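You operate a simulated robot arm through the tools that you are given. There is no shell and no other tool. Be economical: measure what you need, move in short steps, check, and stop when the job is done.

Carry out the task below with a simulated robot arm. There is one attempt and no reset: what you move stays moved.

## Task
Fetch the big grey cap and set it on the black block.

Only the result counts: the job must be done as asked and must still hold three seconds after the hand-in. Knocking over, shifting, dropping, spilling or breaking anything else fails it. A push-on lid holds only when it is set on centred and level and pressed home; a screw cap is set on level and turned clockwise until tight.

## Robot
A 7-joint arm with a two-finger parallel gripper, fixed in place. Base frame: the origin is at the foot of the arm, x ahead of it, y to its left, z up; the work surface is at about z = 0. Units: m, degrees, N and s.
With the tool pointing down near the work surface it reaches from about 0.24 to 0.62 m from the base axis. Its first joint turns from -66.0 to 66.0 degrees. Payload 2.6 kg.
The tool frame sits at the grasp point between the pads (the TCP): z along the fingers, y along the line on which they close. The tips reach 0.03 m beyond it. Largest opening 0.094 m; finger width 0.028, thickness 0.01; the body of the gripper, 0.05 by 0.096 m, starts 0.055 m behind the TCP.
Orientation is that of the tool frame in the base frame, as a unit quaternion [x, y, z, w]. With the fingers straight down and closing along the base's y, the tool's x points along the base's -x, its y along +y and its z along -z.

## Interface
- The arm moves only by the tool drive_tool. Its argument "moves" is a list of rows, each an object of numbers (a shift or turn left out is 0, a gripper value left out holds the last): "rx", "ry", "rz": the turn, a rotation vector about the tool's x, y, z in degrees; "x", "y", "z": the shift along the tool's x, y, z in m; "grip": the gripper command, from -1 (shut) to 1 (fully open), values between in proportion. In form: [{"rx": .., "ry": .., "rz": .., "x": .., "y": .., "z": .., "grip": ..}, ...]. A call has 1 to 10 rows; each row shifts and turns the commanded pose from where the row before left it, along the tool's axes as they then stand. A row lasts 0.2 s, in which the tool goes at most 0.05 m and 8.6 degrees; a call with a longer step from one row to the next is refused whole, and so is a gripper value outside its range. A pose out of reach is approached as far as the arm can. The call stops where the force on the tool passes 40 N (or 10 N more than at its start, if that is more) or the arm is blocked; 0.2 s more then pass. Each finger travels about 0.072 m/s and halts on what it meets, pressing with about 44 N; the grip force reading is that of the motor and also rises with nothing between the fingers. The clock runs only during rows and for 0.2 s after the last one: add rows that do not move to give the fingers time. It gives the time, the measured TCP pose, the force on the tool (base axes), the opening and the grip force at its end, in the units of the frame above (readings bear some noise), and new pictures: "pictures" is both (left out), scene, wrist or none.
- Cameras (640 x 400 px; columns grow to the right, rows downward): "scene" is fixed at [0.0269, 0.4224, 0.5729]; the picture's right is [-0.86, -0.51, 0.00], its down [-0.24, 0.42, -0.88] and it looks along [0.44, -0.75, -0.48] (base axes); focal length 365 px, centre (320, 200). "wrist" rides on the gripper at [-0.037, 0, -0.058] in the tool frame; the picture's right is [0.00, -1.00, 0.00], its down [0.97, 0.00, -0.24] and it looks along [0.24, 0.00, 0.97] (tool axes); focal length 218 px, centre (320, 200). There is no depth. A picture from a camera that has moved, and an enlarged one, comes with that camera's place and axes in the base frame and with its lens.
- inspect(camera, box): a new picture of the part [left, top, right, bottom] of that camera's present view, enlarged. It takes no simulated time.
- sign_off(): hands the job in; it is judged then, once.

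Work in short steps. Places have to be worked out from the pictures, the camera data and where the tool is seen: move nearer, look again, correct. Check each grasp and each placing, and mend what went wrong. You have 90 turns and 150 pictures in all, those below and enlarged ones among them. Open the gripper and draw the arm clear of the work before you hand the job in, unless the task says otherwise; then end with one line.

The tools are called after "Emit:" as name(argument=value, ...) on one line, values as JSON. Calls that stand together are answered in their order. drive_tool: Moves the arm, as the interface text tells. Its arguments: {"type":"object","properties":{"moves":{"type":"array","items":{"type":"object","properties":{"rx":{"type":"number"},"ry":{"type":"number"},"rz":{"type":"number"},"x":{"type":"number"},"y":{"type":"number"},"z":{"type":"number"},"grip":{"type":"number"}}}},"pictures":{"type":"string","enum":["both","scene","wrist","none"]}},"required":["moves"]} The other tools are called the same way: inspect (camera, box) takes an enlarged picture of a part of a camera's view; sign_off () hands the job in.

At the start:

```text
time: 0.0
position: [0.3574, -0.2233, 0.2248]
tcp_rot: [0.0, 1.0, -0.001, 0.0]
ft_force: [-0.1, 0.2, 0.7]
gripper_width: 0.0942
grasp_force: 0.1
```

scene: 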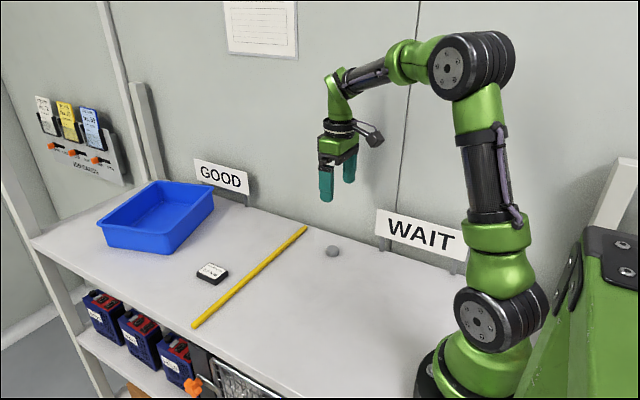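
wrist: 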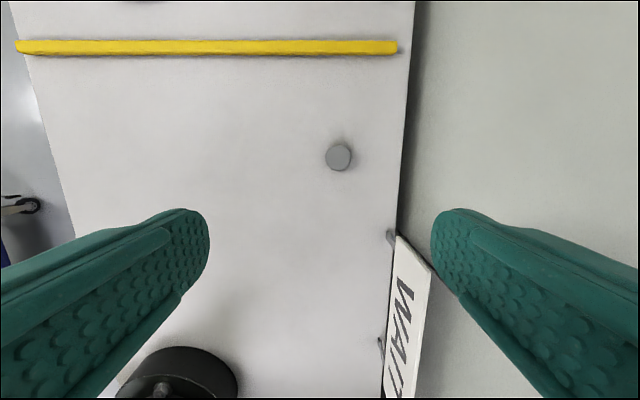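

The cap appears to sit at about (0.38,-0.246) and the black block near (0.575,-0.015). I'll enlarge both before moving.

Emit:
inspect(camera="scene", box=[180, 220, 360, 332])

Emit:
inspect(camera="wrist", box=[260, 110, 420, 210])

```text
3.56 times, centred on (270, 276) of scene
camera zoom: at [0.0269, 0.4224, 0.5729], right [-0.86, -0.51, 0.0], down [-0.24, 0.42, -0.88], along [0.44, -0.75, -0.48], focal length 1299 px, centre (498, -70)
```

zoom: 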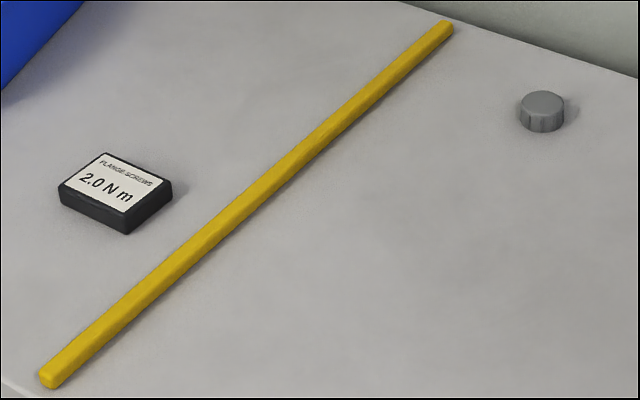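

```text
4.00 times, centred on (340, 160) of wrist
camera zoom: at [0.3954, -0.224, 0.2826], right [0.0, -1.0, 0.0], down [-0.97, 0.0, 0.24], along [-0.24, 0.0, -0.97], focal length 873 px, centre (240, 360)
```

zoom: 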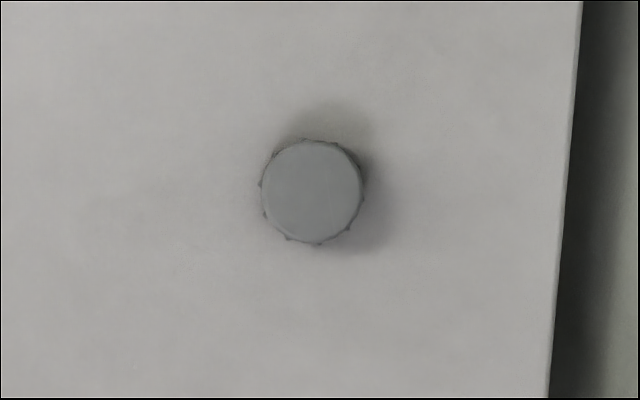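

Only one grey cap is visible so far. "Big" suggests there may be others, so I'll survey the block and bin side with the wrist camera from above.

Emit:
drive_tool(moves=[{"x": -0.02, "y": 0.04, "z": -0.015}, {"x": -0.02, "y": 0.04, "z": -0.015}, {"x": -0.02, "y": 0.04, "z": -0.015}, {"x": -0.02, "y": 0.04, "z": -0.015}, {"x": -0.02, "y": 0.04, "z": -0.015}, {"x": 0, "y": 0.02}])

Emit:
inspect(camera="scene", box=[80, 160, 240, 260])

```text
time: 1.4
position: [0.4585, -0.0011, 0.2985]
tcp_rot: [-0.001, 1.0, 0.0, 0.0]
ft_force: [-0.1, 0.5, 0.0]
gripper_width: 0.094
grasp_force: 0.1
camera wrist: at [0.4976, -0.0022, 0.3564], right [0.0, -1.0, 0.0], down [-0.97, 0.0, 0.24], along [-0.24, 0.0, -0.97], focal length 218 px, centre (320, 200)
```

scene: 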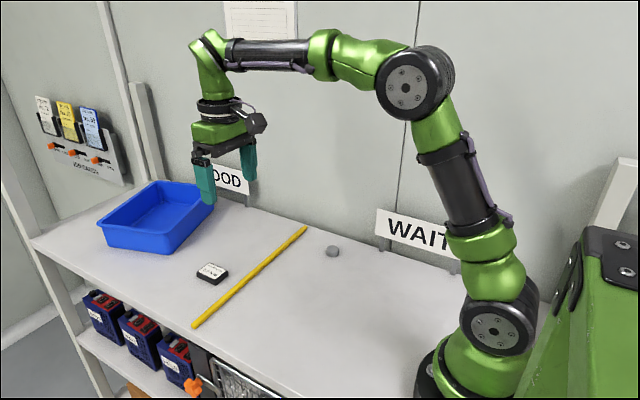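
wrist: 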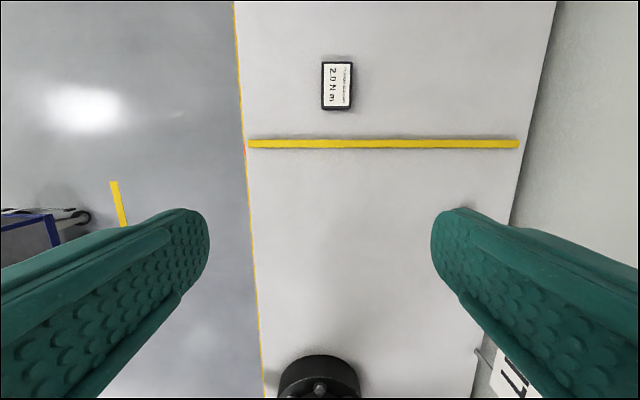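

```text
4.00 times, centred on (160, 210) of scene
camera zoom: at [0.0269, 0.4224, 0.5729], right [-0.86, -0.51, 0.0], down [-0.24, 0.42, -0.88], along [0.44, -0.75, -0.48], focal length 1461 px, centre (960, 160)
```

zoom: 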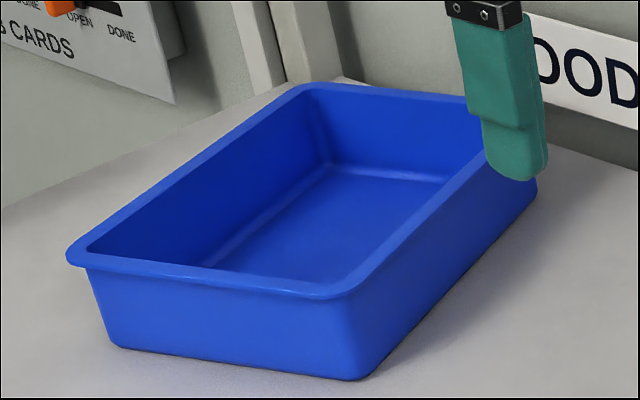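

The bin is empty, and this is the only cap. The block's centre is at about (0.579,-0.023) with its long side along x. Next I'll go above the cap, with the gripper partly closed, for a closer look.

Emit:
drive_tool(moves=[{"x": 0.011, "y": -0.035, "z": 0.024, "grip": 0.4}, {"x": 0.011, "y": -0.035, "z": 0.024}, {"x": 0.011, "y": -0.035, "z": 0.024}, {"x": 0.011, "y": -0.035, "z": 0.024}, {"x": 0.011, "y": -0.035, "z": 0.024}, {"x": 0.011, "y": -0.035, "z": 0.024}, {"x": 0.0105, "y": -0.035, "z": 0.024}, {}])

```text
time: 3.2
position: [0.3804, -0.2464, 0.1306]
tcp_rot: [-0.001, 1.0, 0.0, 0.0]
ft_force: [-0.1, -0.1, 0.6]
gripper_width: 0.0658
grasp_force: 0.1
camera wrist: at [0.418, -0.2473, 0.1901], right [0.0, -1.0, 0.0], down [-0.97, 0.0, 0.24], along [-0.24, 0.0, -0.97], focal length 218 px, centre (320, 200)
```

scene: 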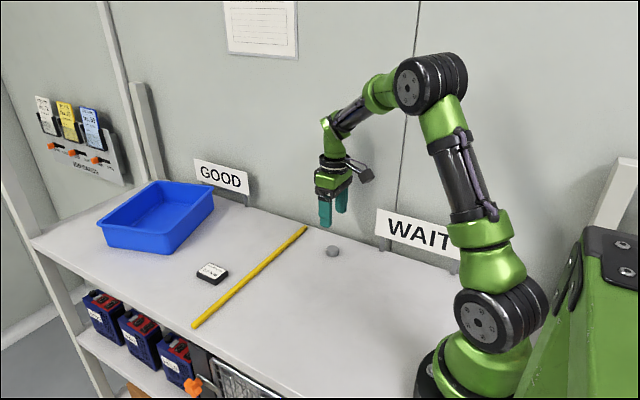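
wrist: 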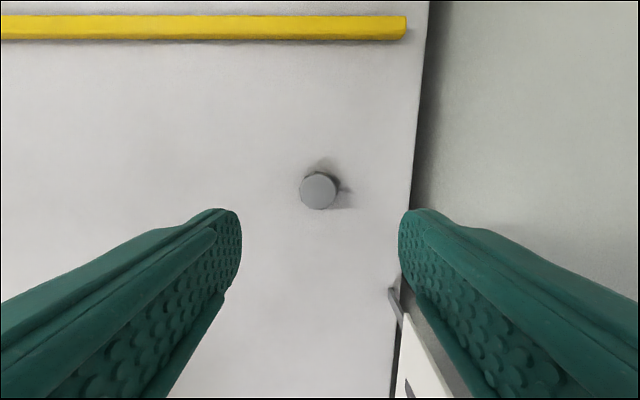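

The cap is centred at (0.383,-0.2465), about 31 mm wide and 14 mm high. I'll descend until the fingertips are just above the table.

Emit:
drive_tool(moves=[{"x": -0.002, "z": 0.03}, {"z": 0.03}, {"z": 0.02}, {"z": 0.012}, {}])

```text
time: 4.4
position: [0.3833, -0.2462, 0.0388]
tcp_rot: [0.0, 1.0, 0.0, 0.0]
ft_force: [0.0, 0.7, -1.0]
gripper_width: 0.0661
grasp_force: 0.0
camera wrist: at [0.421, -0.248, 0.0966], right [0.0, -1.0, 0.0], down [-0.97, 0.0, 0.24], along [-0.24, 0.0, -0.97], focal length 218 px, centre (320, 200)
```

scene: 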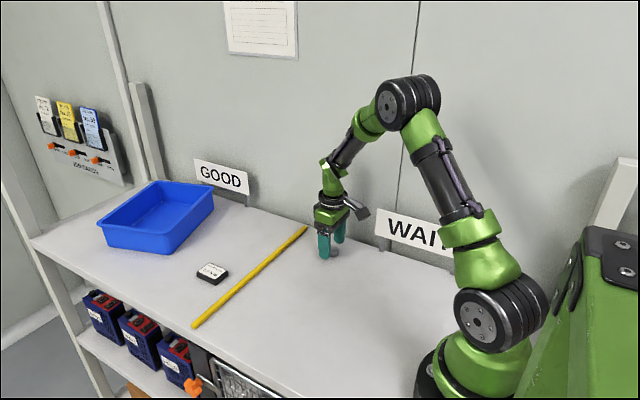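
wrist: 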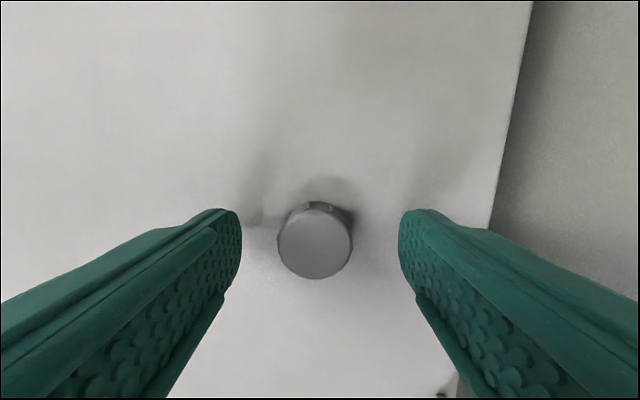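

The cap is between the pads. I'll drop 5 mm more and close.

Emit:
drive_tool(moves=[{"z": 0.005, "y": 0.0015}, {}, {"grip": -1}, {}, {}, {}])

```text
time: 5.8
position: [0.3831, -0.2461, 0.0352]
tcp_rot: [0.0, 1.0, 0.0, 0.0]
ft_force: [-0.3, 0.0, 0.6]
gripper_width: 0.0286
grasp_force: 43.8
camera wrist: at [0.421, -0.2468, 0.0926], right [0.0, -1.0, 0.0], down [-0.97, 0.0, 0.24], along [-0.24, 0.0, -0.97], focal length 218 px, centre (320, 200)
```

scene: 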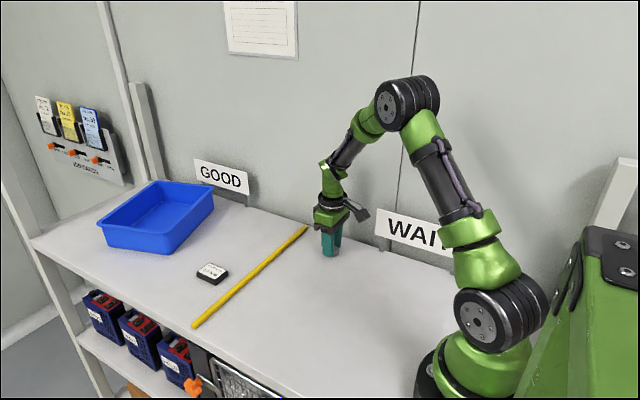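
wrist: 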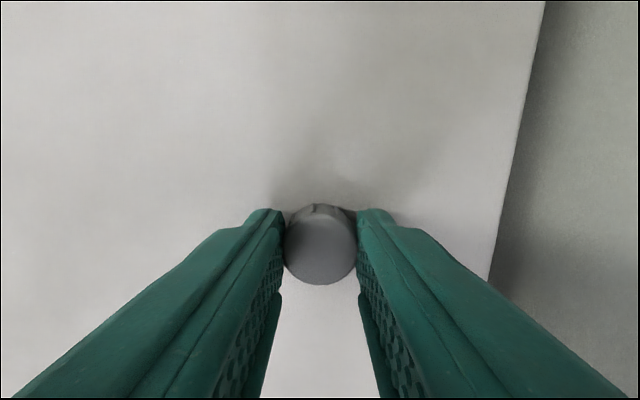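

The cap is held: opening 28.6 mm, grip force 44 N. I'll lift and check.

Emit:
drive_tool(moves=[{"z": -0.02}, {"z": -0.04}, {"z": -0.04}, {}])

```text
time: 6.8
position: [0.3832, -0.2455, 0.1348]
tcp_rot: [-0.001, 1.0, 0.0, 0.0]
ft_force: [0.1, 0.3, 0.1]
gripper_width: 0.0
grasp_force: 32.5
camera wrist: at [0.4211, -0.2468, 0.1925], right [0.0, -1.0, 0.0], down [-0.97, 0.0, 0.24], along [-0.24, 0.0, -0.97], focal length 218 px, centre (320, 200)
```

scene: 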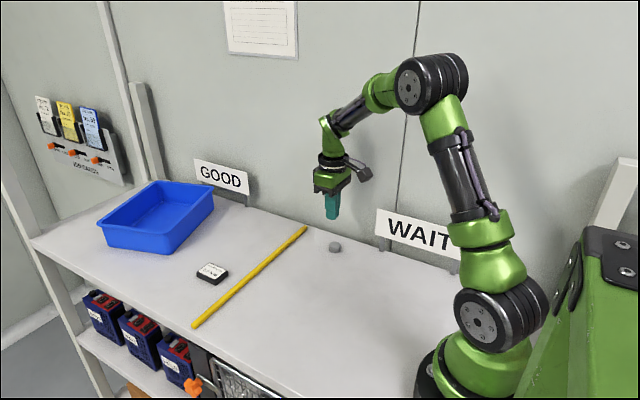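
wrist: 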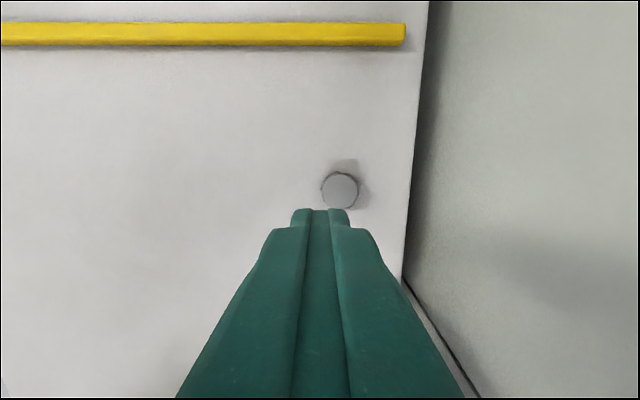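

The cap slipped out and now sits at about y = -0.263. I'll look closely at its shape and the fingertips before gripping again.

Emit:
inspect(camera="scene", box=[311, 232, 359, 262])

Emit:
inspect(camera="wrist", box=[292, 160, 388, 220])

```text
13.33 times, centred on (335, 247) of scene
camera zoom: at [0.0269, 0.4224, 0.5729], right [-0.86, -0.51, 0.0], down [-0.24, 0.42, -0.88], along [0.44, -0.75, -0.48], focal length 4870 px, centre (120, -427)
```

zoom: 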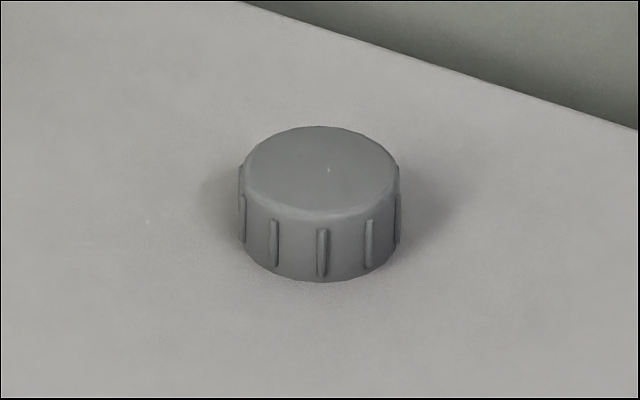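

```text
6.67 times, centred on (340, 190) of wrist
camera zoom: at [0.4211, -0.2468, 0.1925], right [0.0, -1.0, 0.0], down [-0.97, 0.0, 0.24], along [-0.24, 0.0, -0.97], focal length 1455 px, centre (187, 267)
```

zoom: 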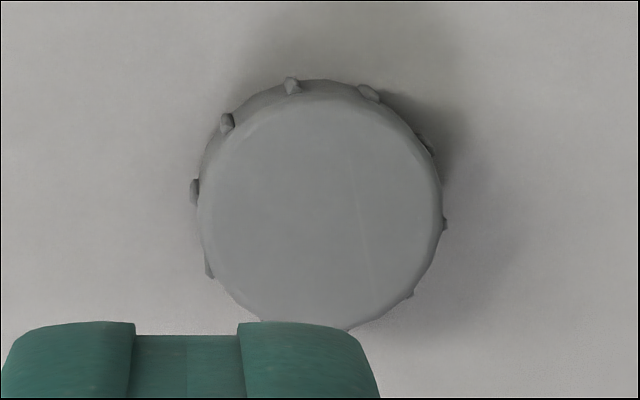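

The cap is upright, straight-sided, about 30 mm wide and 15 mm high. My tips were about 5 mm above the table, so only the rounded tip ends held it. I'll check the tip shape, then open above the cap's new spot and go deeper.

Emit:
inspect(camera="scene", box=[301, 175, 365, 215])

Emit:
drive_tool(moves=[{"grip": 0.4}, {"y": -0.016, "x": -0.003}, {}, {}])

```text
10.00 times, centred on (333, 195) of scene
camera zoom: at [0.0269, 0.4224, 0.5729], right [-0.86, -0.51, 0.0], down [-0.24, 0.42, -0.88], along [0.44, -0.75, -0.48], focal length 3652 px, centre (190, 250)
```

zoom: 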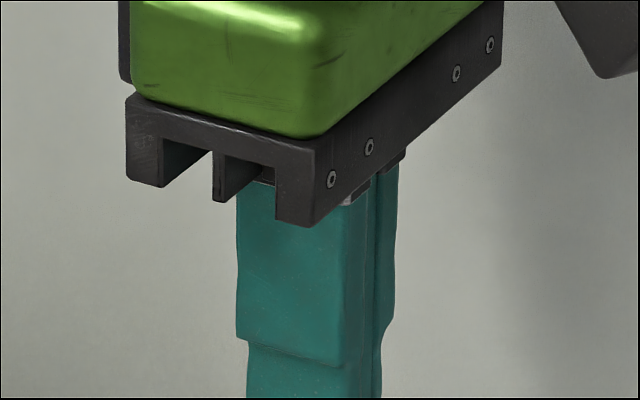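

```text
time: 7.8
position: [0.3855, -0.2626, 0.1332]
tcp_rot: [-0.001, 1.0, 0.0, 0.0]
ft_force: [-0.3, 0.2, -0.6]
gripper_width: 0.0658
grasp_force: 0.0
camera wrist: at [0.4234, -0.263, 0.1919], right [0.0, -1.0, 0.0], down [-0.97, 0.0, 0.24], along [-0.24, 0.0, -0.97], focal length 218 px, centre (320, 200)
```

scene: 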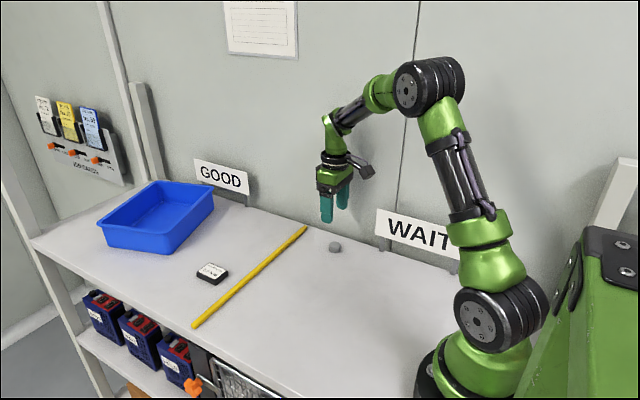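
wrist: 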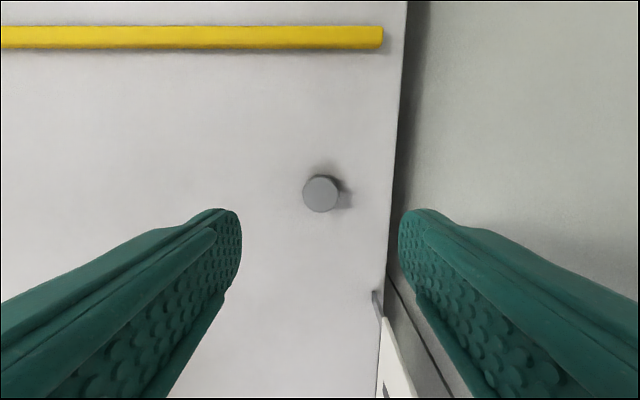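

The cap is at (0.385,-0.263), directly below the tool. I'll descend, ending with small steps so the tips are about 1 mm off the table.

Emit:
drive_tool(moves=[{"x": 0.001, "z": 0.03}, {"z": 0.03}, {"z": 0.025}, {"z": 0.01}, {"z": 0.004}, {"z": 0.002}, {}], pictures="wrist")

```text
time: 9.4
position: [0.3835, -0.2608, 0.0337]
tcp_rot: [0.0, 1.0, -0.001, -0.001]
ft_force: [0.6, 0.2, -0.6]
gripper_width: 0.0658
grasp_force: 0.1
camera wrist: at [0.4215, -0.2627, 0.0913], right [0.0, -1.0, 0.0], down [-0.97, 0.0, 0.24], along [-0.24, 0.0, -0.97], focal length 218 px, centre (320, 200)
```

wrist: 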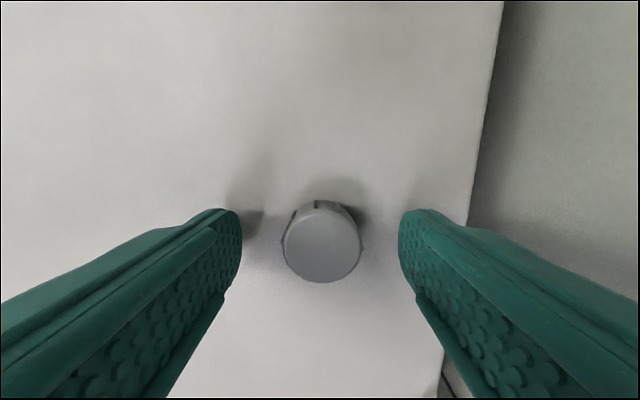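

Cap is centred between the pads, with the tips about 3 mm above the table. I'll lower 2.5 mm more and close.

Emit:
drive_tool(moves=[{"z": 0.0015}, {"z": 0.001}, {}, {"grip": -1}, {}, {}, {}, {}], pictures="wrist")

Emit:
inspect(camera="scene", box=[303, 223, 367, 263])

```text
time: 11.2
position: [0.3836, -0.2629, 0.0306]
tcp_rot: [0.0, 1.0, 0.0, 0.0]
ft_force: [-0.4, 0.1, -0.3]
gripper_width: 0.0286
grasp_force: 44.2
camera wrist: at [0.4222, -0.2636, 0.0888], right [0.0, -1.0, 0.0], down [-0.97, 0.0, 0.24], along [-0.24, 0.0, -0.97], focal length 218 px, centre (320, 200)
```

wrist: 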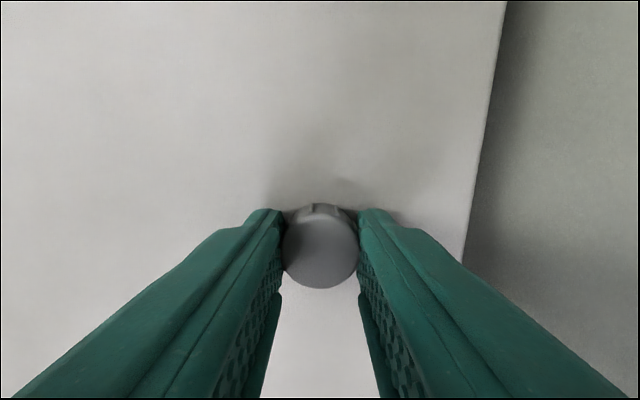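

```text
10.00 times, centred on (335, 243) of scene
camera zoom: at [0.0269, 0.4224, 0.5729], right [-0.86, -0.51, 0.0], down [-0.24, 0.42, -0.88], along [0.44, -0.75, -0.48], focal length 3652 px, centre (170, -230)
```

zoom: 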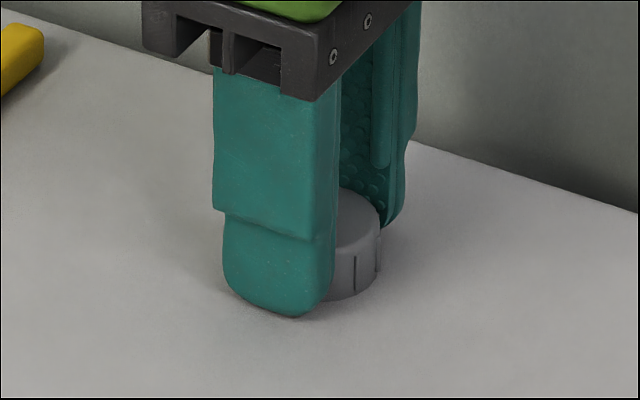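

The tips are now fully down beside the cap. I'll lift slowly by 1 cm and check the hold.

Emit:
drive_tool(moves=[{"z": -0.002}, {"z": -0.003}, {"z": -0.003}, {"z": -0.003}, {}], pictures="wrist")

Emit:
inspect(camera="scene", box=[303, 223, 367, 263])

```text
time: 12.4
position: [0.3853, -0.2621, 0.0416]
tcp_rot: [0.0, 1.0, 0.001, 0.001]
ft_force: [1.3, -0.1, 0.1]
gripper_width: 0.0283
grasp_force: 43.7
camera wrist: at [0.4225, -0.2635, 0.1004], right [0.0, -1.0, 0.0], down [-0.97, 0.0, 0.24], along [-0.24, 0.0, -0.97], focal length 218 px, centre (320, 200)
```

wrist: 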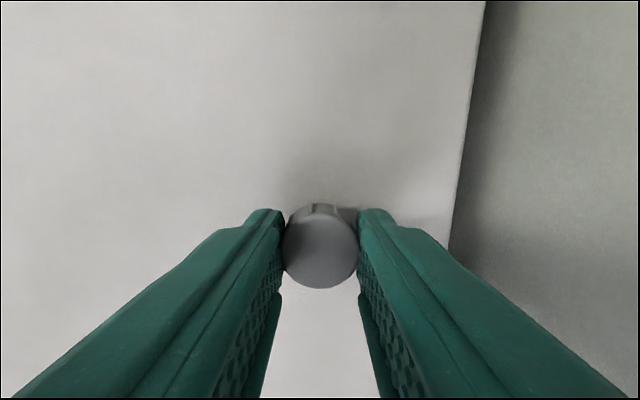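

```text
10.00 times, centred on (335, 243) of scene
camera zoom: at [0.0269, 0.4224, 0.5729], right [-0.86, -0.51, 0.0], down [-0.24, 0.42, -0.88], along [0.44, -0.75, -0.48], focal length 3652 px, centre (170, -230)
```

zoom: 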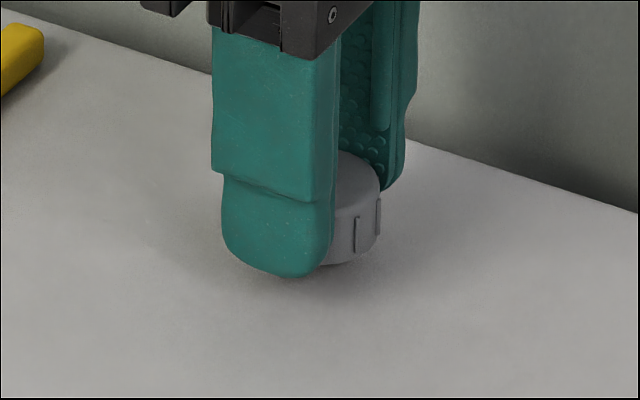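

It's held and level this time. I'll keep lifting gently and check again.

Emit:
drive_tool(moves=[{"z": -0.004}, {"z": -0.006}, {"z": -0.008}, {"z": -0.01}, {"z": -0.01}, {"z": -0.008}, {"z": -0.004}, {}], pictures="wrist")

```text
time: 14.2
position: [0.385, -0.2629, 0.0912]
tcp_rot: [0.0, 1.0, 0.001, 0.0]
ft_force: [0.2, -0.3, -0.5]
gripper_width: 0.0283
grasp_force: 43.5
camera wrist: at [0.4235, -0.2642, 0.15], right [0.0, -1.0, 0.0], down [-0.97, 0.0, 0.24], along [-0.24, 0.0, -0.97], focal length 218 px, centre (320, 200)
```

wrist: 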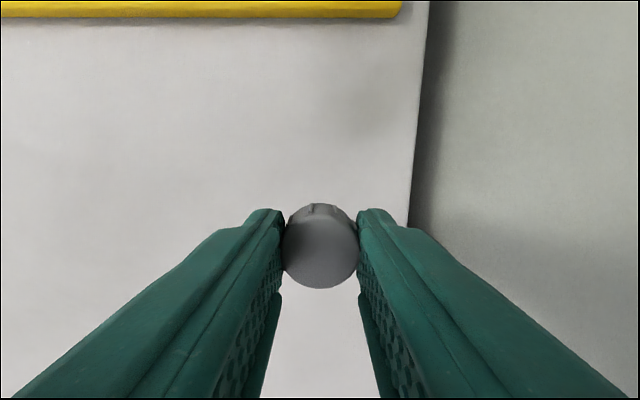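

Solid. I'll carry it toward the block, stopping about 4 cm short to re-measure the block.

Emit:
drive_tool(moves=[{"x": -0.006, "y": 0.01}, {"x": -0.012, "y": 0.018}, {"x": -0.017, "y": 0.028}, {"x": -0.02, "y": 0.032}, {"x": -0.02, "y": 0.034}, {"x": -0.02, "y": 0.034}, {"x": -0.02, "y": 0.034}, {"x": -0.017, "y": 0.028}, {"x": -0.012, "y": 0.016}, {"x": -0.006, "y": 0.006}])

```text
time: 16.4
position: [0.5365, -0.0226, 0.0903]
tcp_rot: [0.0, 1.0, 0.0, 0.0]
ft_force: [0.9, 0.7, 0.2]
gripper_width: 0.0283
grasp_force: 43.9
camera wrist: at [0.5741, -0.0233, 0.1491], right [0.0, -1.0, 0.0], down [-0.97, 0.0, 0.24], along [-0.24, 0.0, -0.97], focal length 218 px, centre (320, 200)
```

scene: 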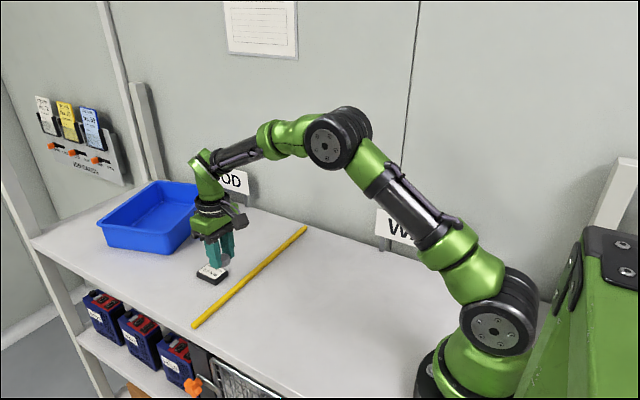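
wrist: 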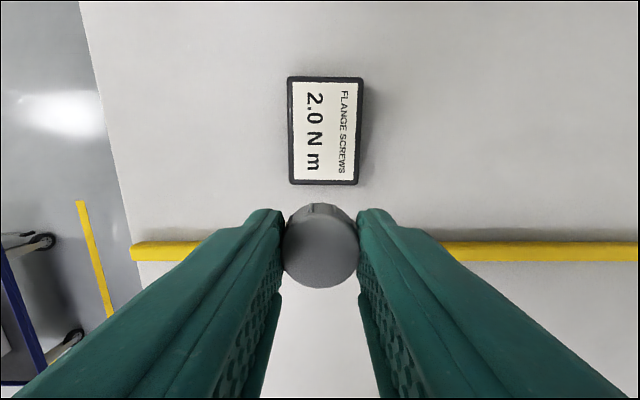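

The block's top centre is at about (0.582,-0.0255) and its top is around z = 0.016. The cap is centred at the TCP, so I'll move over the block and come down to about 1 cm above it.

Emit:
drive_tool(moves=[{"x": -0.012, "y": -0.001}, {"x": -0.015, "y": -0.001}, {"x": -0.012, "y": -0.0007}, {"x": -0.0065}, {"z": 0.01}, {"z": 0.012}, {"z": 0.008}, {}])

Emit:
inspect(camera="scene", box=[180, 240, 244, 290])

```text
time: 18.2
position: [0.5796, -0.0242, 0.0616]
tcp_rot: [-0.001, 1.0, 0.0, 0.0]
ft_force: [0.3, -0.7, -0.1]
gripper_width: 0.0283
grasp_force: 44.1
camera wrist: at [0.6179, -0.0258, 0.1194], right [0.0, -1.0, 0.0], down [-0.97, 0.0, 0.24], along [-0.24, 0.0, -0.97], focal length 218 px, centre (320, 200)
```

scene: 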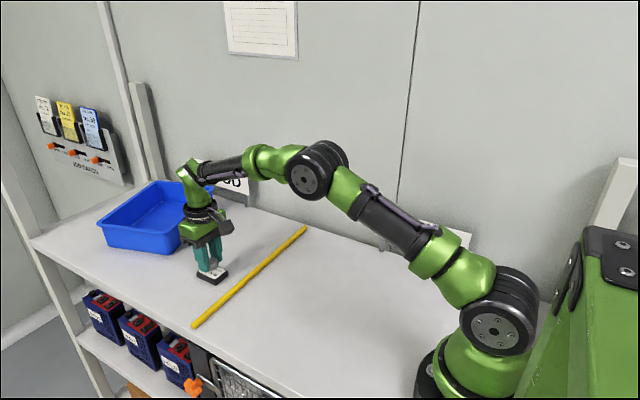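
wrist: 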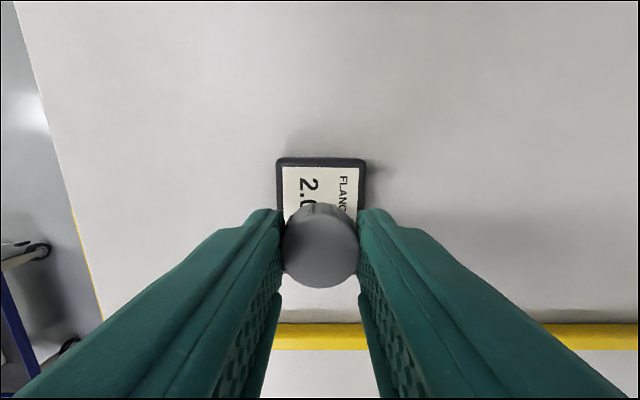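

```text
8.00 times, centred on (212, 265) of scene
camera zoom: at [0.0269, 0.4224, 0.5729], right [-0.86, -0.51, 0.0], down [-0.24, 0.42, -0.88], along [0.44, -0.75, -0.48], focal length 2922 px, centre (1184, -320)
```

zoom: 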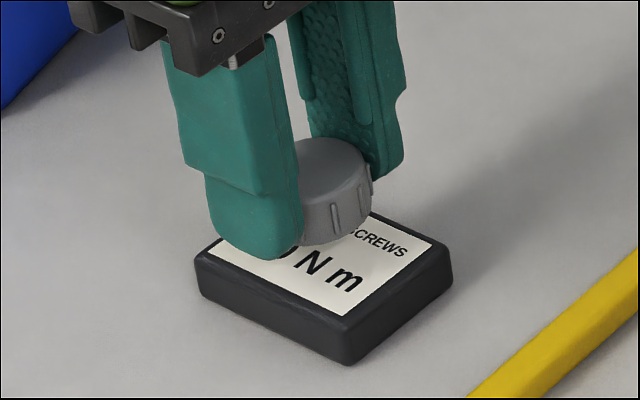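

The cap is well centred over the block, roughly 1.5 cm above it. I'll descend in fine steps and watch the force.

Emit:
drive_tool(moves=[{"x": -0.001, "z": 0.005}, {"z": 0.004}, {"z": 0.002}, {"z": 0.001}, {}], pictures="none")

Emit:
inspect(camera="scene", box=[180, 240, 244, 290])

```text
time: 19.4
position: [0.581, -0.0245, 0.05]
tcp_rot: [0.0, 1.0, 0.001, 0.0]
ft_force: [0.8, 1.6, -0.3]
gripper_width: 0.0285
grasp_force: 44.4
```

```text
8.00 times, centred on (212, 265) of scene
camera zoom: at [0.0269, 0.4224, 0.5729], right [-0.86, -0.51, 0.0], down [-0.24, 0.42, -0.88], along [0.44, -0.75, -0.48], focal length 2922 px, centre (1184, -320)
```

zoom: 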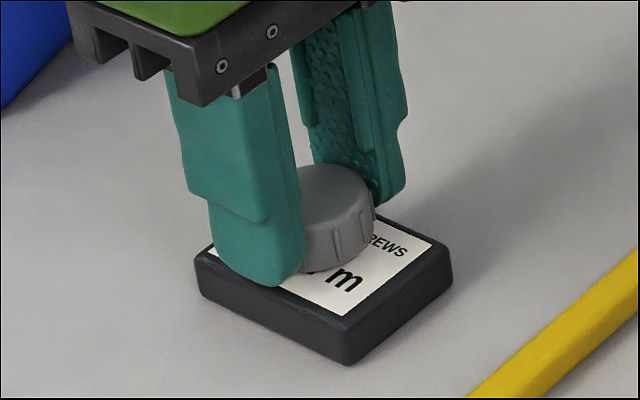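

No contact yet. I'll continue in 1 mm steps.

Emit:
drive_tool(moves=[{"z": 0.001}, {"z": 0.001}, {"z": 0.001}, {}], pictures="none")

Emit:
inspect(camera="scene", box=[180, 240, 244, 290])

```text
time: 20.4
position: [0.5821, -0.025, 0.0457]
tcp_rot: [-0.001, 1.0, 0.0, 0.0]
ft_force: [-0.2, 0.3, 0.4]
gripper_width: 0.0284
grasp_force: 43.9
```

```text
8.00 times, centred on (212, 265) of scene
camera zoom: at [0.0269, 0.4224, 0.5729], right [-0.86, -0.51, 0.0], down [-0.24, 0.42, -0.88], along [0.44, -0.75, -0.48], focal length 2922 px, centre (1184, -320)
```

zoom: 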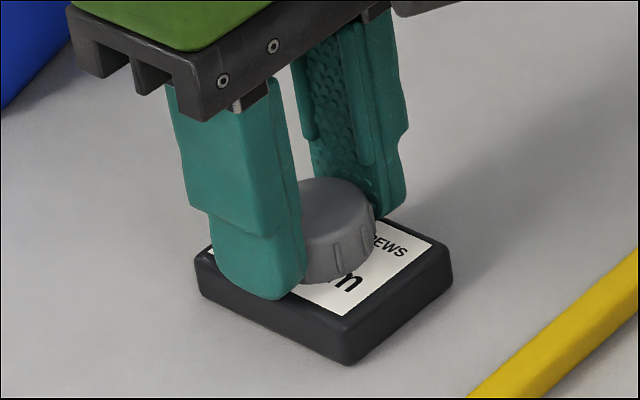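

Still no contact force. I'll take a few more sub-millimetre steps.

Emit:
drive_tool(moves=[{"z": 0.0008}, {"z": 0.0008}, {}], pictures="none")

```text
time: 21.2
position: [0.5835, -0.0243, 0.0475]
tcp_rot: [-0.001, 1.0, 0.0, 0.001]
ft_force: [-0.9, 2.5, 9.4]
gripper_width: 0.0284
grasp_force: 43.5
```

Contact, with 9 N upward. I'll back off slightly to relieve the press, check, then release.

Emit:
drive_tool(moves=[{"z": -0.0006}, {}], pictures="wrist")

Emit:
inspect(camera="scene", box=[180, 240, 244, 290])

```text
time: 21.8
position: [0.5812, -0.025, 0.0452]
tcp_rot: [-0.001, 1.0, 0.0, 0.001]
ft_force: [2.8, 1.9, 8.2]
gripper_width: 0.0282
grasp_force: 43.9
camera wrist: at [0.6199, -0.0262, 0.1044], right [0.0, -1.0, 0.0], down [-0.97, 0.0, 0.24], along [-0.24, 0.0, -0.97], focal length 218 px, centre (320, 200)
```

wrist: 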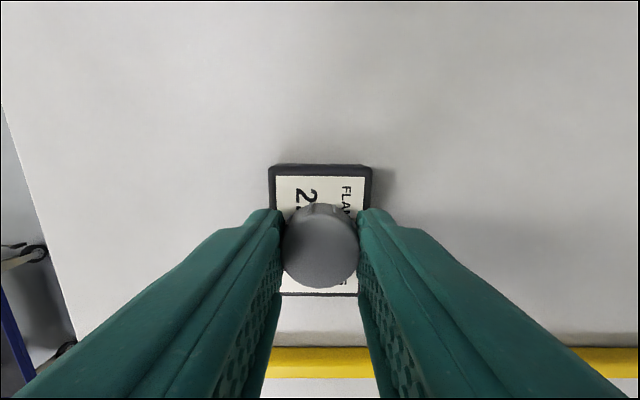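

```text
8.00 times, centred on (212, 265) of scene
camera zoom: at [0.0269, 0.4224, 0.5729], right [-0.86, -0.51, 0.0], down [-0.24, 0.42, -0.88], along [0.44, -0.75, -0.48], focal length 2922 px, centre (1184, -320)
```

zoom: 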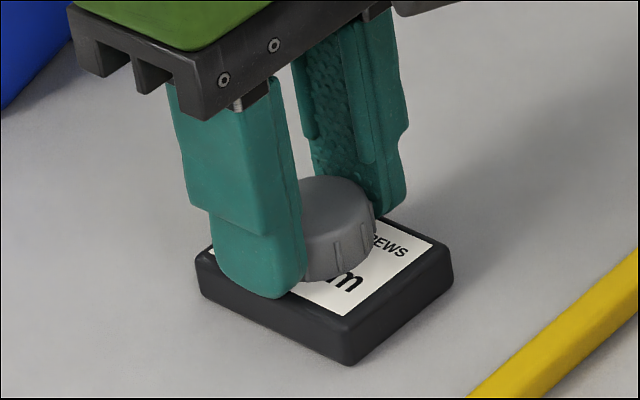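

Still 8 N. I'll raise another 0.7 mm, then open gradually.

Emit:
drive_tool(moves=[{"z": -0.0007}, {}, {"grip": -0.3}, {"grip": -0.2}, {"grip": 0}, {"grip": 0.3}, {}], pictures="wrist")

Emit:
inspect(camera="scene", box=[180, 240, 244, 290])

```text
time: 23.4
position: [0.5807, -0.026, 0.0457]
tcp_rot: [-0.001, 1.0, 0.0, -0.001]
ft_force: [-0.1, -0.3, 0.0]
gripper_width: 0.0612
grasp_force: 0.0
camera wrist: at [0.6191, -0.0261, 0.1038], right [0.0, -1.0, 0.0], down [-0.97, 0.0, 0.24], along [-0.24, 0.0, -0.97], focal length 218 px, centre (320, 200)
```

wrist: 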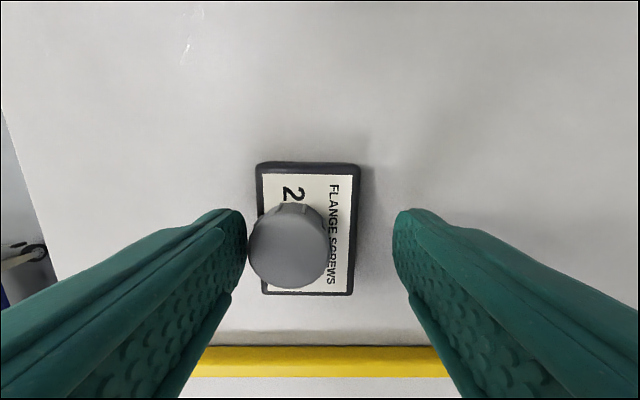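

```text
8.00 times, centred on (212, 265) of scene
camera zoom: at [0.0269, 0.4224, 0.5729], right [-0.86, -0.51, 0.0], down [-0.24, 0.42, -0.88], along [0.44, -0.75, -0.48], focal length 2922 px, centre (1184, -320)
```

zoom: 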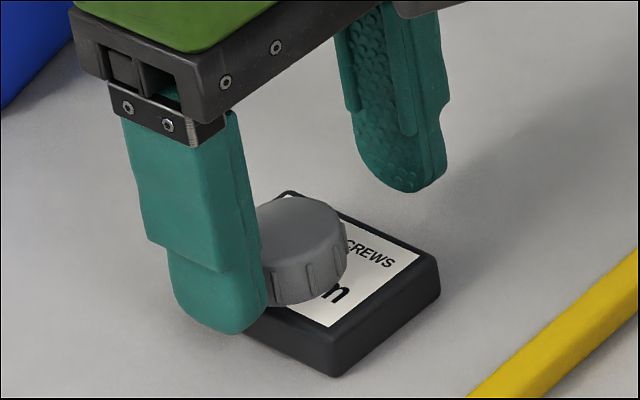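

The cap went with the left finger and the block shifted a few mm with it. I'll look closely before moving anything.

Emit:
inspect(camera="scene", box=[198, 258, 238, 290])

Emit:
inspect(camera="wrist", box=[220, 150, 380, 310])

```text
12.50 times, centred on (218, 274) of scene
camera zoom: at [0.0269, 0.4224, 0.5729], right [-0.86, -0.51, 0.0], down [-0.24, 0.42, -0.88], along [0.44, -0.75, -0.48], focal length 4566 px, centre (1595, -725)
```

zoom: 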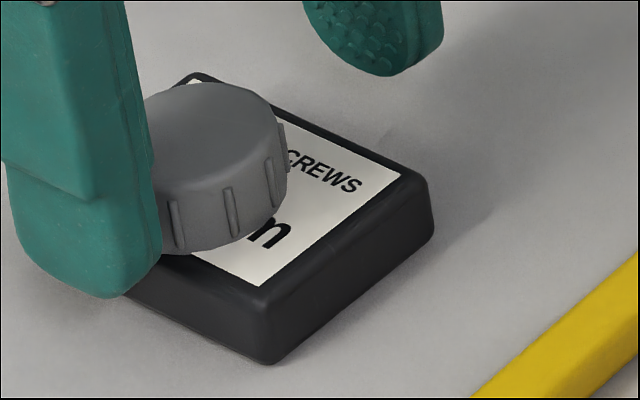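

```text
2.50 times, centred on (300, 230) of wrist
camera zoom: at [0.6191, -0.0261, 0.1038], right [0.0, -1.0, 0.0], down [-0.97, 0.0, 0.24], along [-0.24, 0.0, -0.97], focal length 546 px, centre (370, 125)
```

zoom: 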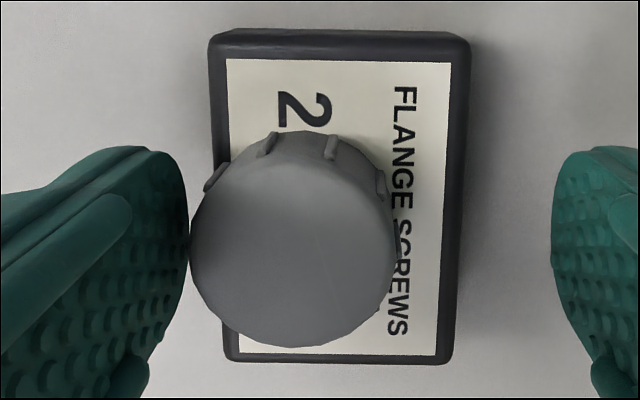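

The cap is upright and on the block, but it touches the left finger and was dragged about 13 mm towards +y; the block moved about 5 mm. I'll lift a few millimetres to test whether it actually clings to that finger.

Emit:
drive_tool(moves=[{"z": -0.001}, {"z": -0.002}, {}], pictures="wrist")

Emit:
inspect(camera="scene", box=[198, 258, 238, 290])

```text
time: 24.2
position: [0.5799, -0.0261, 0.0486]
tcp_rot: [-0.001, 1.0, 0.0, 0.001]
ft_force: [-0.3, -0.7, 0.1]
gripper_width: 0.0613
grasp_force: 0.1
camera wrist: at [0.6188, -0.0264, 0.1076], right [0.0, -1.0, 0.0], down [-0.97, 0.0, 0.24], along [-0.24, 0.0, -0.97], focal length 218 px, centre (320, 200)
```

wrist: 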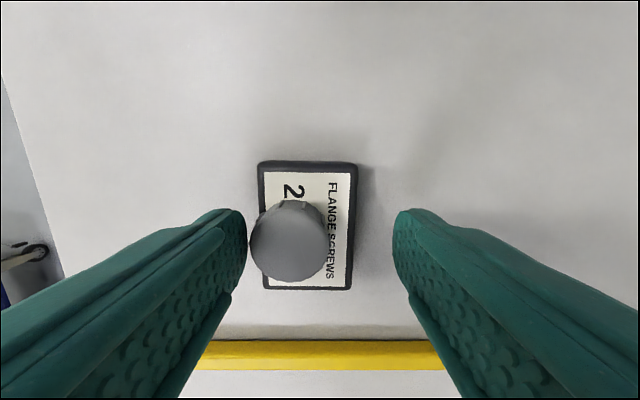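

```text
12.50 times, centred on (218, 274) of scene
camera zoom: at [0.0269, 0.4224, 0.5729], right [-0.86, -0.51, 0.0], down [-0.24, 0.42, -0.88], along [0.44, -0.75, -0.48], focal length 4566 px, centre (1595, -725)
```

zoom: 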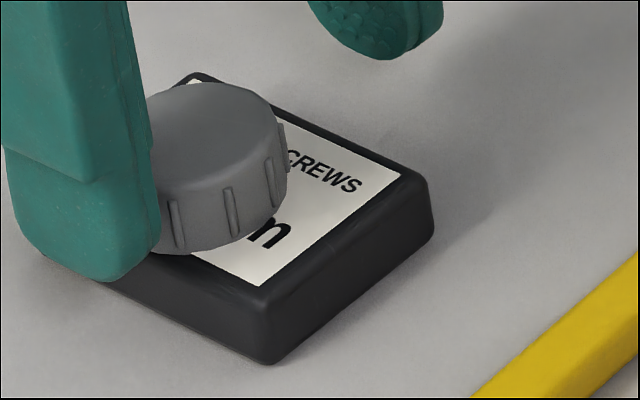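

The cap stayed on the block when the finger rose, so it isn't stuck to the finger. I'll shift the tool +y 4 mm to clear the left finger and check that the cap stays put.

Emit:
drive_tool(moves=[{"y": 0.002}, {"y": 0.002}, {}], pictures="wrist")

Emit:
inspect(camera="wrist", box=[220, 150, 380, 310])

Emit:
inspect(camera="scene", box=[180, 240, 244, 290])

```text
time: 25.0
position: [0.5807, -0.0215, 0.0501]
tcp_rot: [0.001, 1.0, 0.0, 0.0]
ft_force: [-0.6, -1.1, 0.4]
gripper_width: 0.0609
grasp_force: 0.0
camera wrist: at [0.619, -0.0221, 0.1077], right [0.0, -1.0, 0.0], down [-0.97, 0.0, 0.24], along [-0.24, 0.0, -0.97], focal length 218 px, centre (320, 200)
```

wrist: 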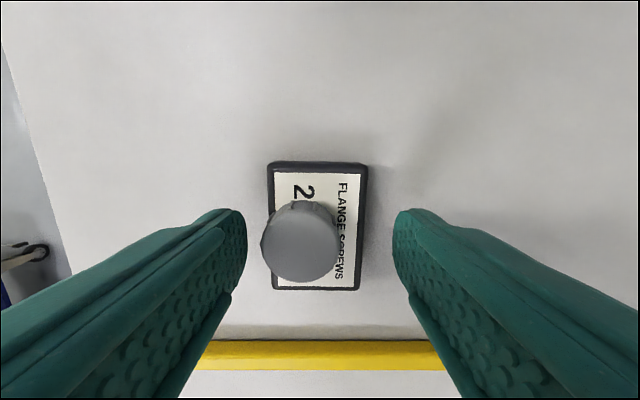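

```text
2.50 times, centred on (300, 230) of wrist
camera zoom: at [0.619, -0.0221, 0.1077], right [0.0, -1.0, 0.0], down [-0.97, 0.0, 0.24], along [-0.24, 0.0, -0.97], focal length 546 px, centre (370, 125)
```

zoom: 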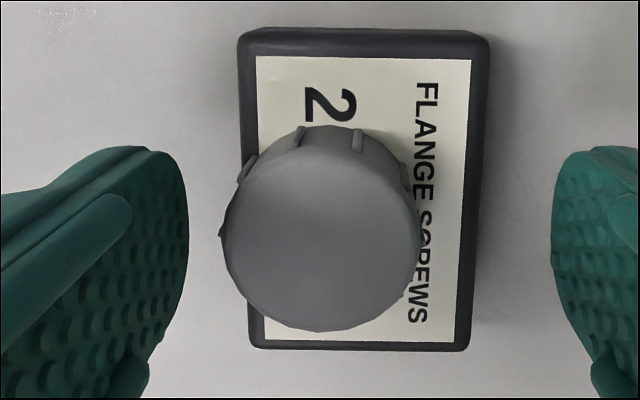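

```text
8.00 times, centred on (212, 265) of scene
camera zoom: at [0.0269, 0.4224, 0.5729], right [-0.86, -0.51, 0.0], down [-0.24, 0.42, -0.88], along [0.44, -0.75, -0.48], focal length 2922 px, centre (1184, -320)
```

zoom: 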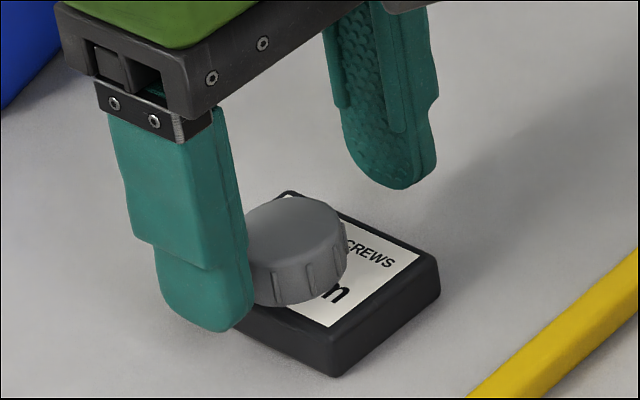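

The cap is free, flush with the block's +y edge and fully supported. To undo the ~6 mm shift of the block, I'll lower the left finger beside it (clear by ~7 mm) and push block and cap gently back towards -y.

Emit:
drive_tool(moves=[{"z": 0.006}, {"z": 0.006}, {"z": 0.003}, {"y": -0.003}, {"y": -0.002}, {"y": -0.0015}, {"y": -0.001}, {"y": -0.001}, {"y": -0.001}, {}], pictures="wrist")

Emit:
inspect(camera="scene", box=[180, 240, 244, 290])

```text
time: 27.2
position: [0.5796, -0.0322, 0.0347]
tcp_rot: [0.001, 1.0, 0.0, 0.0]
ft_force: [0.3, 0.4, 0.1]
gripper_width: 0.0614
grasp_force: 0.4
camera wrist: at [0.6183, -0.0322, 0.0927], right [0.0, -1.0, 0.0], down [-0.97, 0.0, 0.24], along [-0.24, 0.0, -0.97], focal length 218 px, centre (320, 200)
```

wrist: 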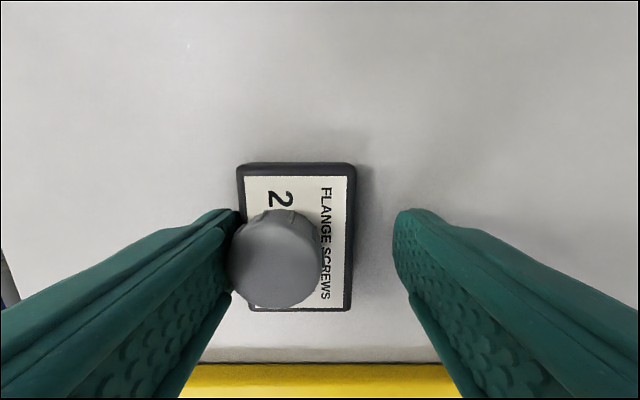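

```text
8.00 times, centred on (212, 265) of scene
camera zoom: at [0.0269, 0.4224, 0.5729], right [-0.86, -0.51, 0.0], down [-0.24, 0.42, -0.88], along [0.44, -0.75, -0.48], focal length 2922 px, centre (1184, -320)
```

zoom: 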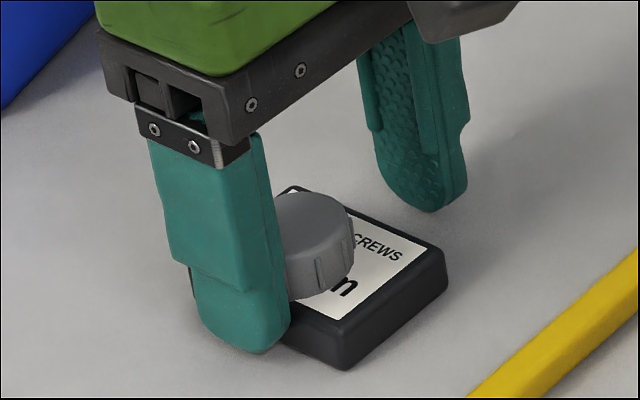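

Block and cap are moving together, and about 3 mm remains. I'll push 3 mm more.

Emit:
drive_tool(moves=[{"y": -0.001}, {"y": -0.001}, {"y": -0.001}, {}], pictures="none")

Emit:
inspect(camera="scene", box=[180, 240, 244, 290])

```text
time: 28.2
position: [0.5815, -0.0337, 0.0344]
tcp_rot: [0.001, 1.0, 0.0, 0.0]
ft_force: [1.0, 0.2, -0.4]
gripper_width: 0.061
grasp_force: 0.0
```

```text
8.00 times, centred on (212, 265) of scene
camera zoom: at [0.0269, 0.4224, 0.5729], right [-0.86, -0.51, 0.0], down [-0.24, 0.42, -0.88], along [0.44, -0.75, -0.48], focal length 2922 px, centre (1184, -320)
```

zoom: 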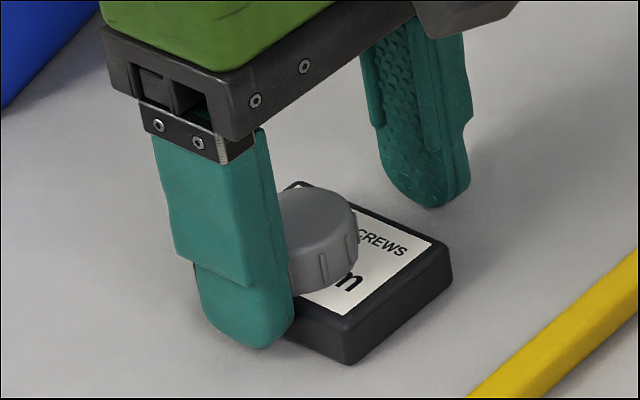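

The block is back at its original place. I'll ease the finger off 1.5 mm, rise, and check.

Emit:
drive_tool(moves=[{"y": 0.0015}, {}, {"z": -0.003}, {}], pictures="wrist")

Emit:
inspect(camera="scene", box=[180, 240, 244, 290])

```text
time: 29.2
position: [0.58, -0.0317, 0.0378]
tcp_rot: [-0.001, 1.0, 0.0, 0.0]
ft_force: [-0.1, 0.0, 0.5]
gripper_width: 0.0608
grasp_force: 0.1
camera wrist: at [0.6189, -0.0334, 0.0955], right [0.0, -1.0, 0.0], down [-0.97, 0.0, 0.24], along [-0.24, 0.0, -0.97], focal length 218 px, centre (320, 200)
```

wrist: 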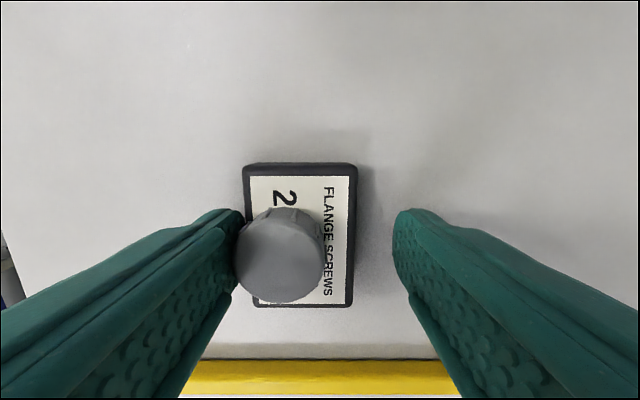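

```text
8.00 times, centred on (212, 265) of scene
camera zoom: at [0.0269, 0.4224, 0.5729], right [-0.86, -0.51, 0.0], down [-0.24, 0.42, -0.88], along [0.44, -0.75, -0.48], focal length 2922 px, centre (1184, -320)
```

zoom: 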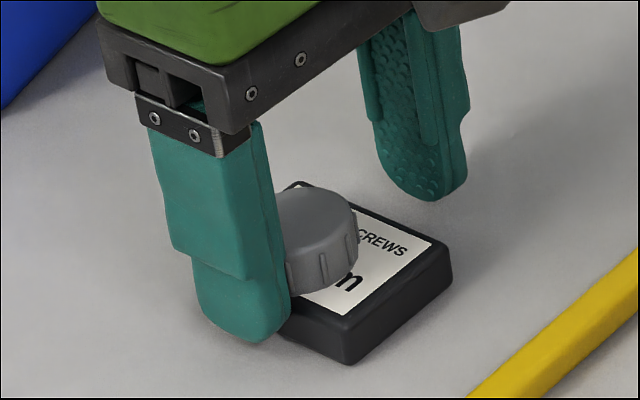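

The cap stayed. It sits about 6 mm off the block's centre, so I'll raise the tips just above the block top and nudge the cap about 5 mm towards the centre.

Emit:
drive_tool(moves=[{"z": -0.005}, {"z": -0.006}, {}, {"y": -0.0015}, {"y": -0.001}, {"y": -0.001}, {"y": -0.001}, {"y": -0.001}, {"y": -0.001}, {}], pictures="wrist")

Emit:
inspect(camera="scene", box=[180, 240, 244, 290])

```text
time: 31.4
position: [0.5812, -0.0386, 0.0492]
tcp_rot: [0.0, 1.0, 0.0, 0.0]
ft_force: [0.2, -0.8, 0.9]
gripper_width: 0.0611
grasp_force: 0.0
camera wrist: at [0.6192, -0.0396, 0.1065], right [0.0, -1.0, 0.0], down [-0.97, 0.0, 0.24], along [-0.24, 0.0, -0.97], focal length 218 px, centre (320, 200)
```

wrist: 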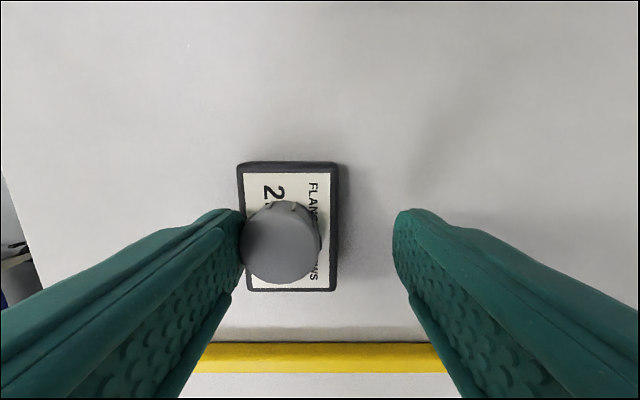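

```text
8.00 times, centred on (212, 265) of scene
camera zoom: at [0.0269, 0.4224, 0.5729], right [-0.86, -0.51, 0.0], down [-0.24, 0.42, -0.88], along [0.44, -0.75, -0.48], focal length 2922 px, centre (1184, -320)
```

zoom: 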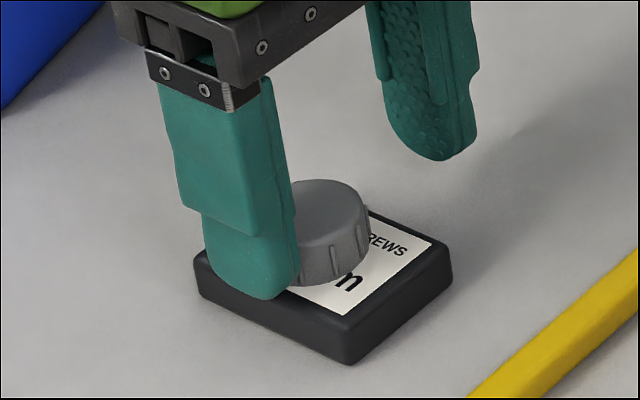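

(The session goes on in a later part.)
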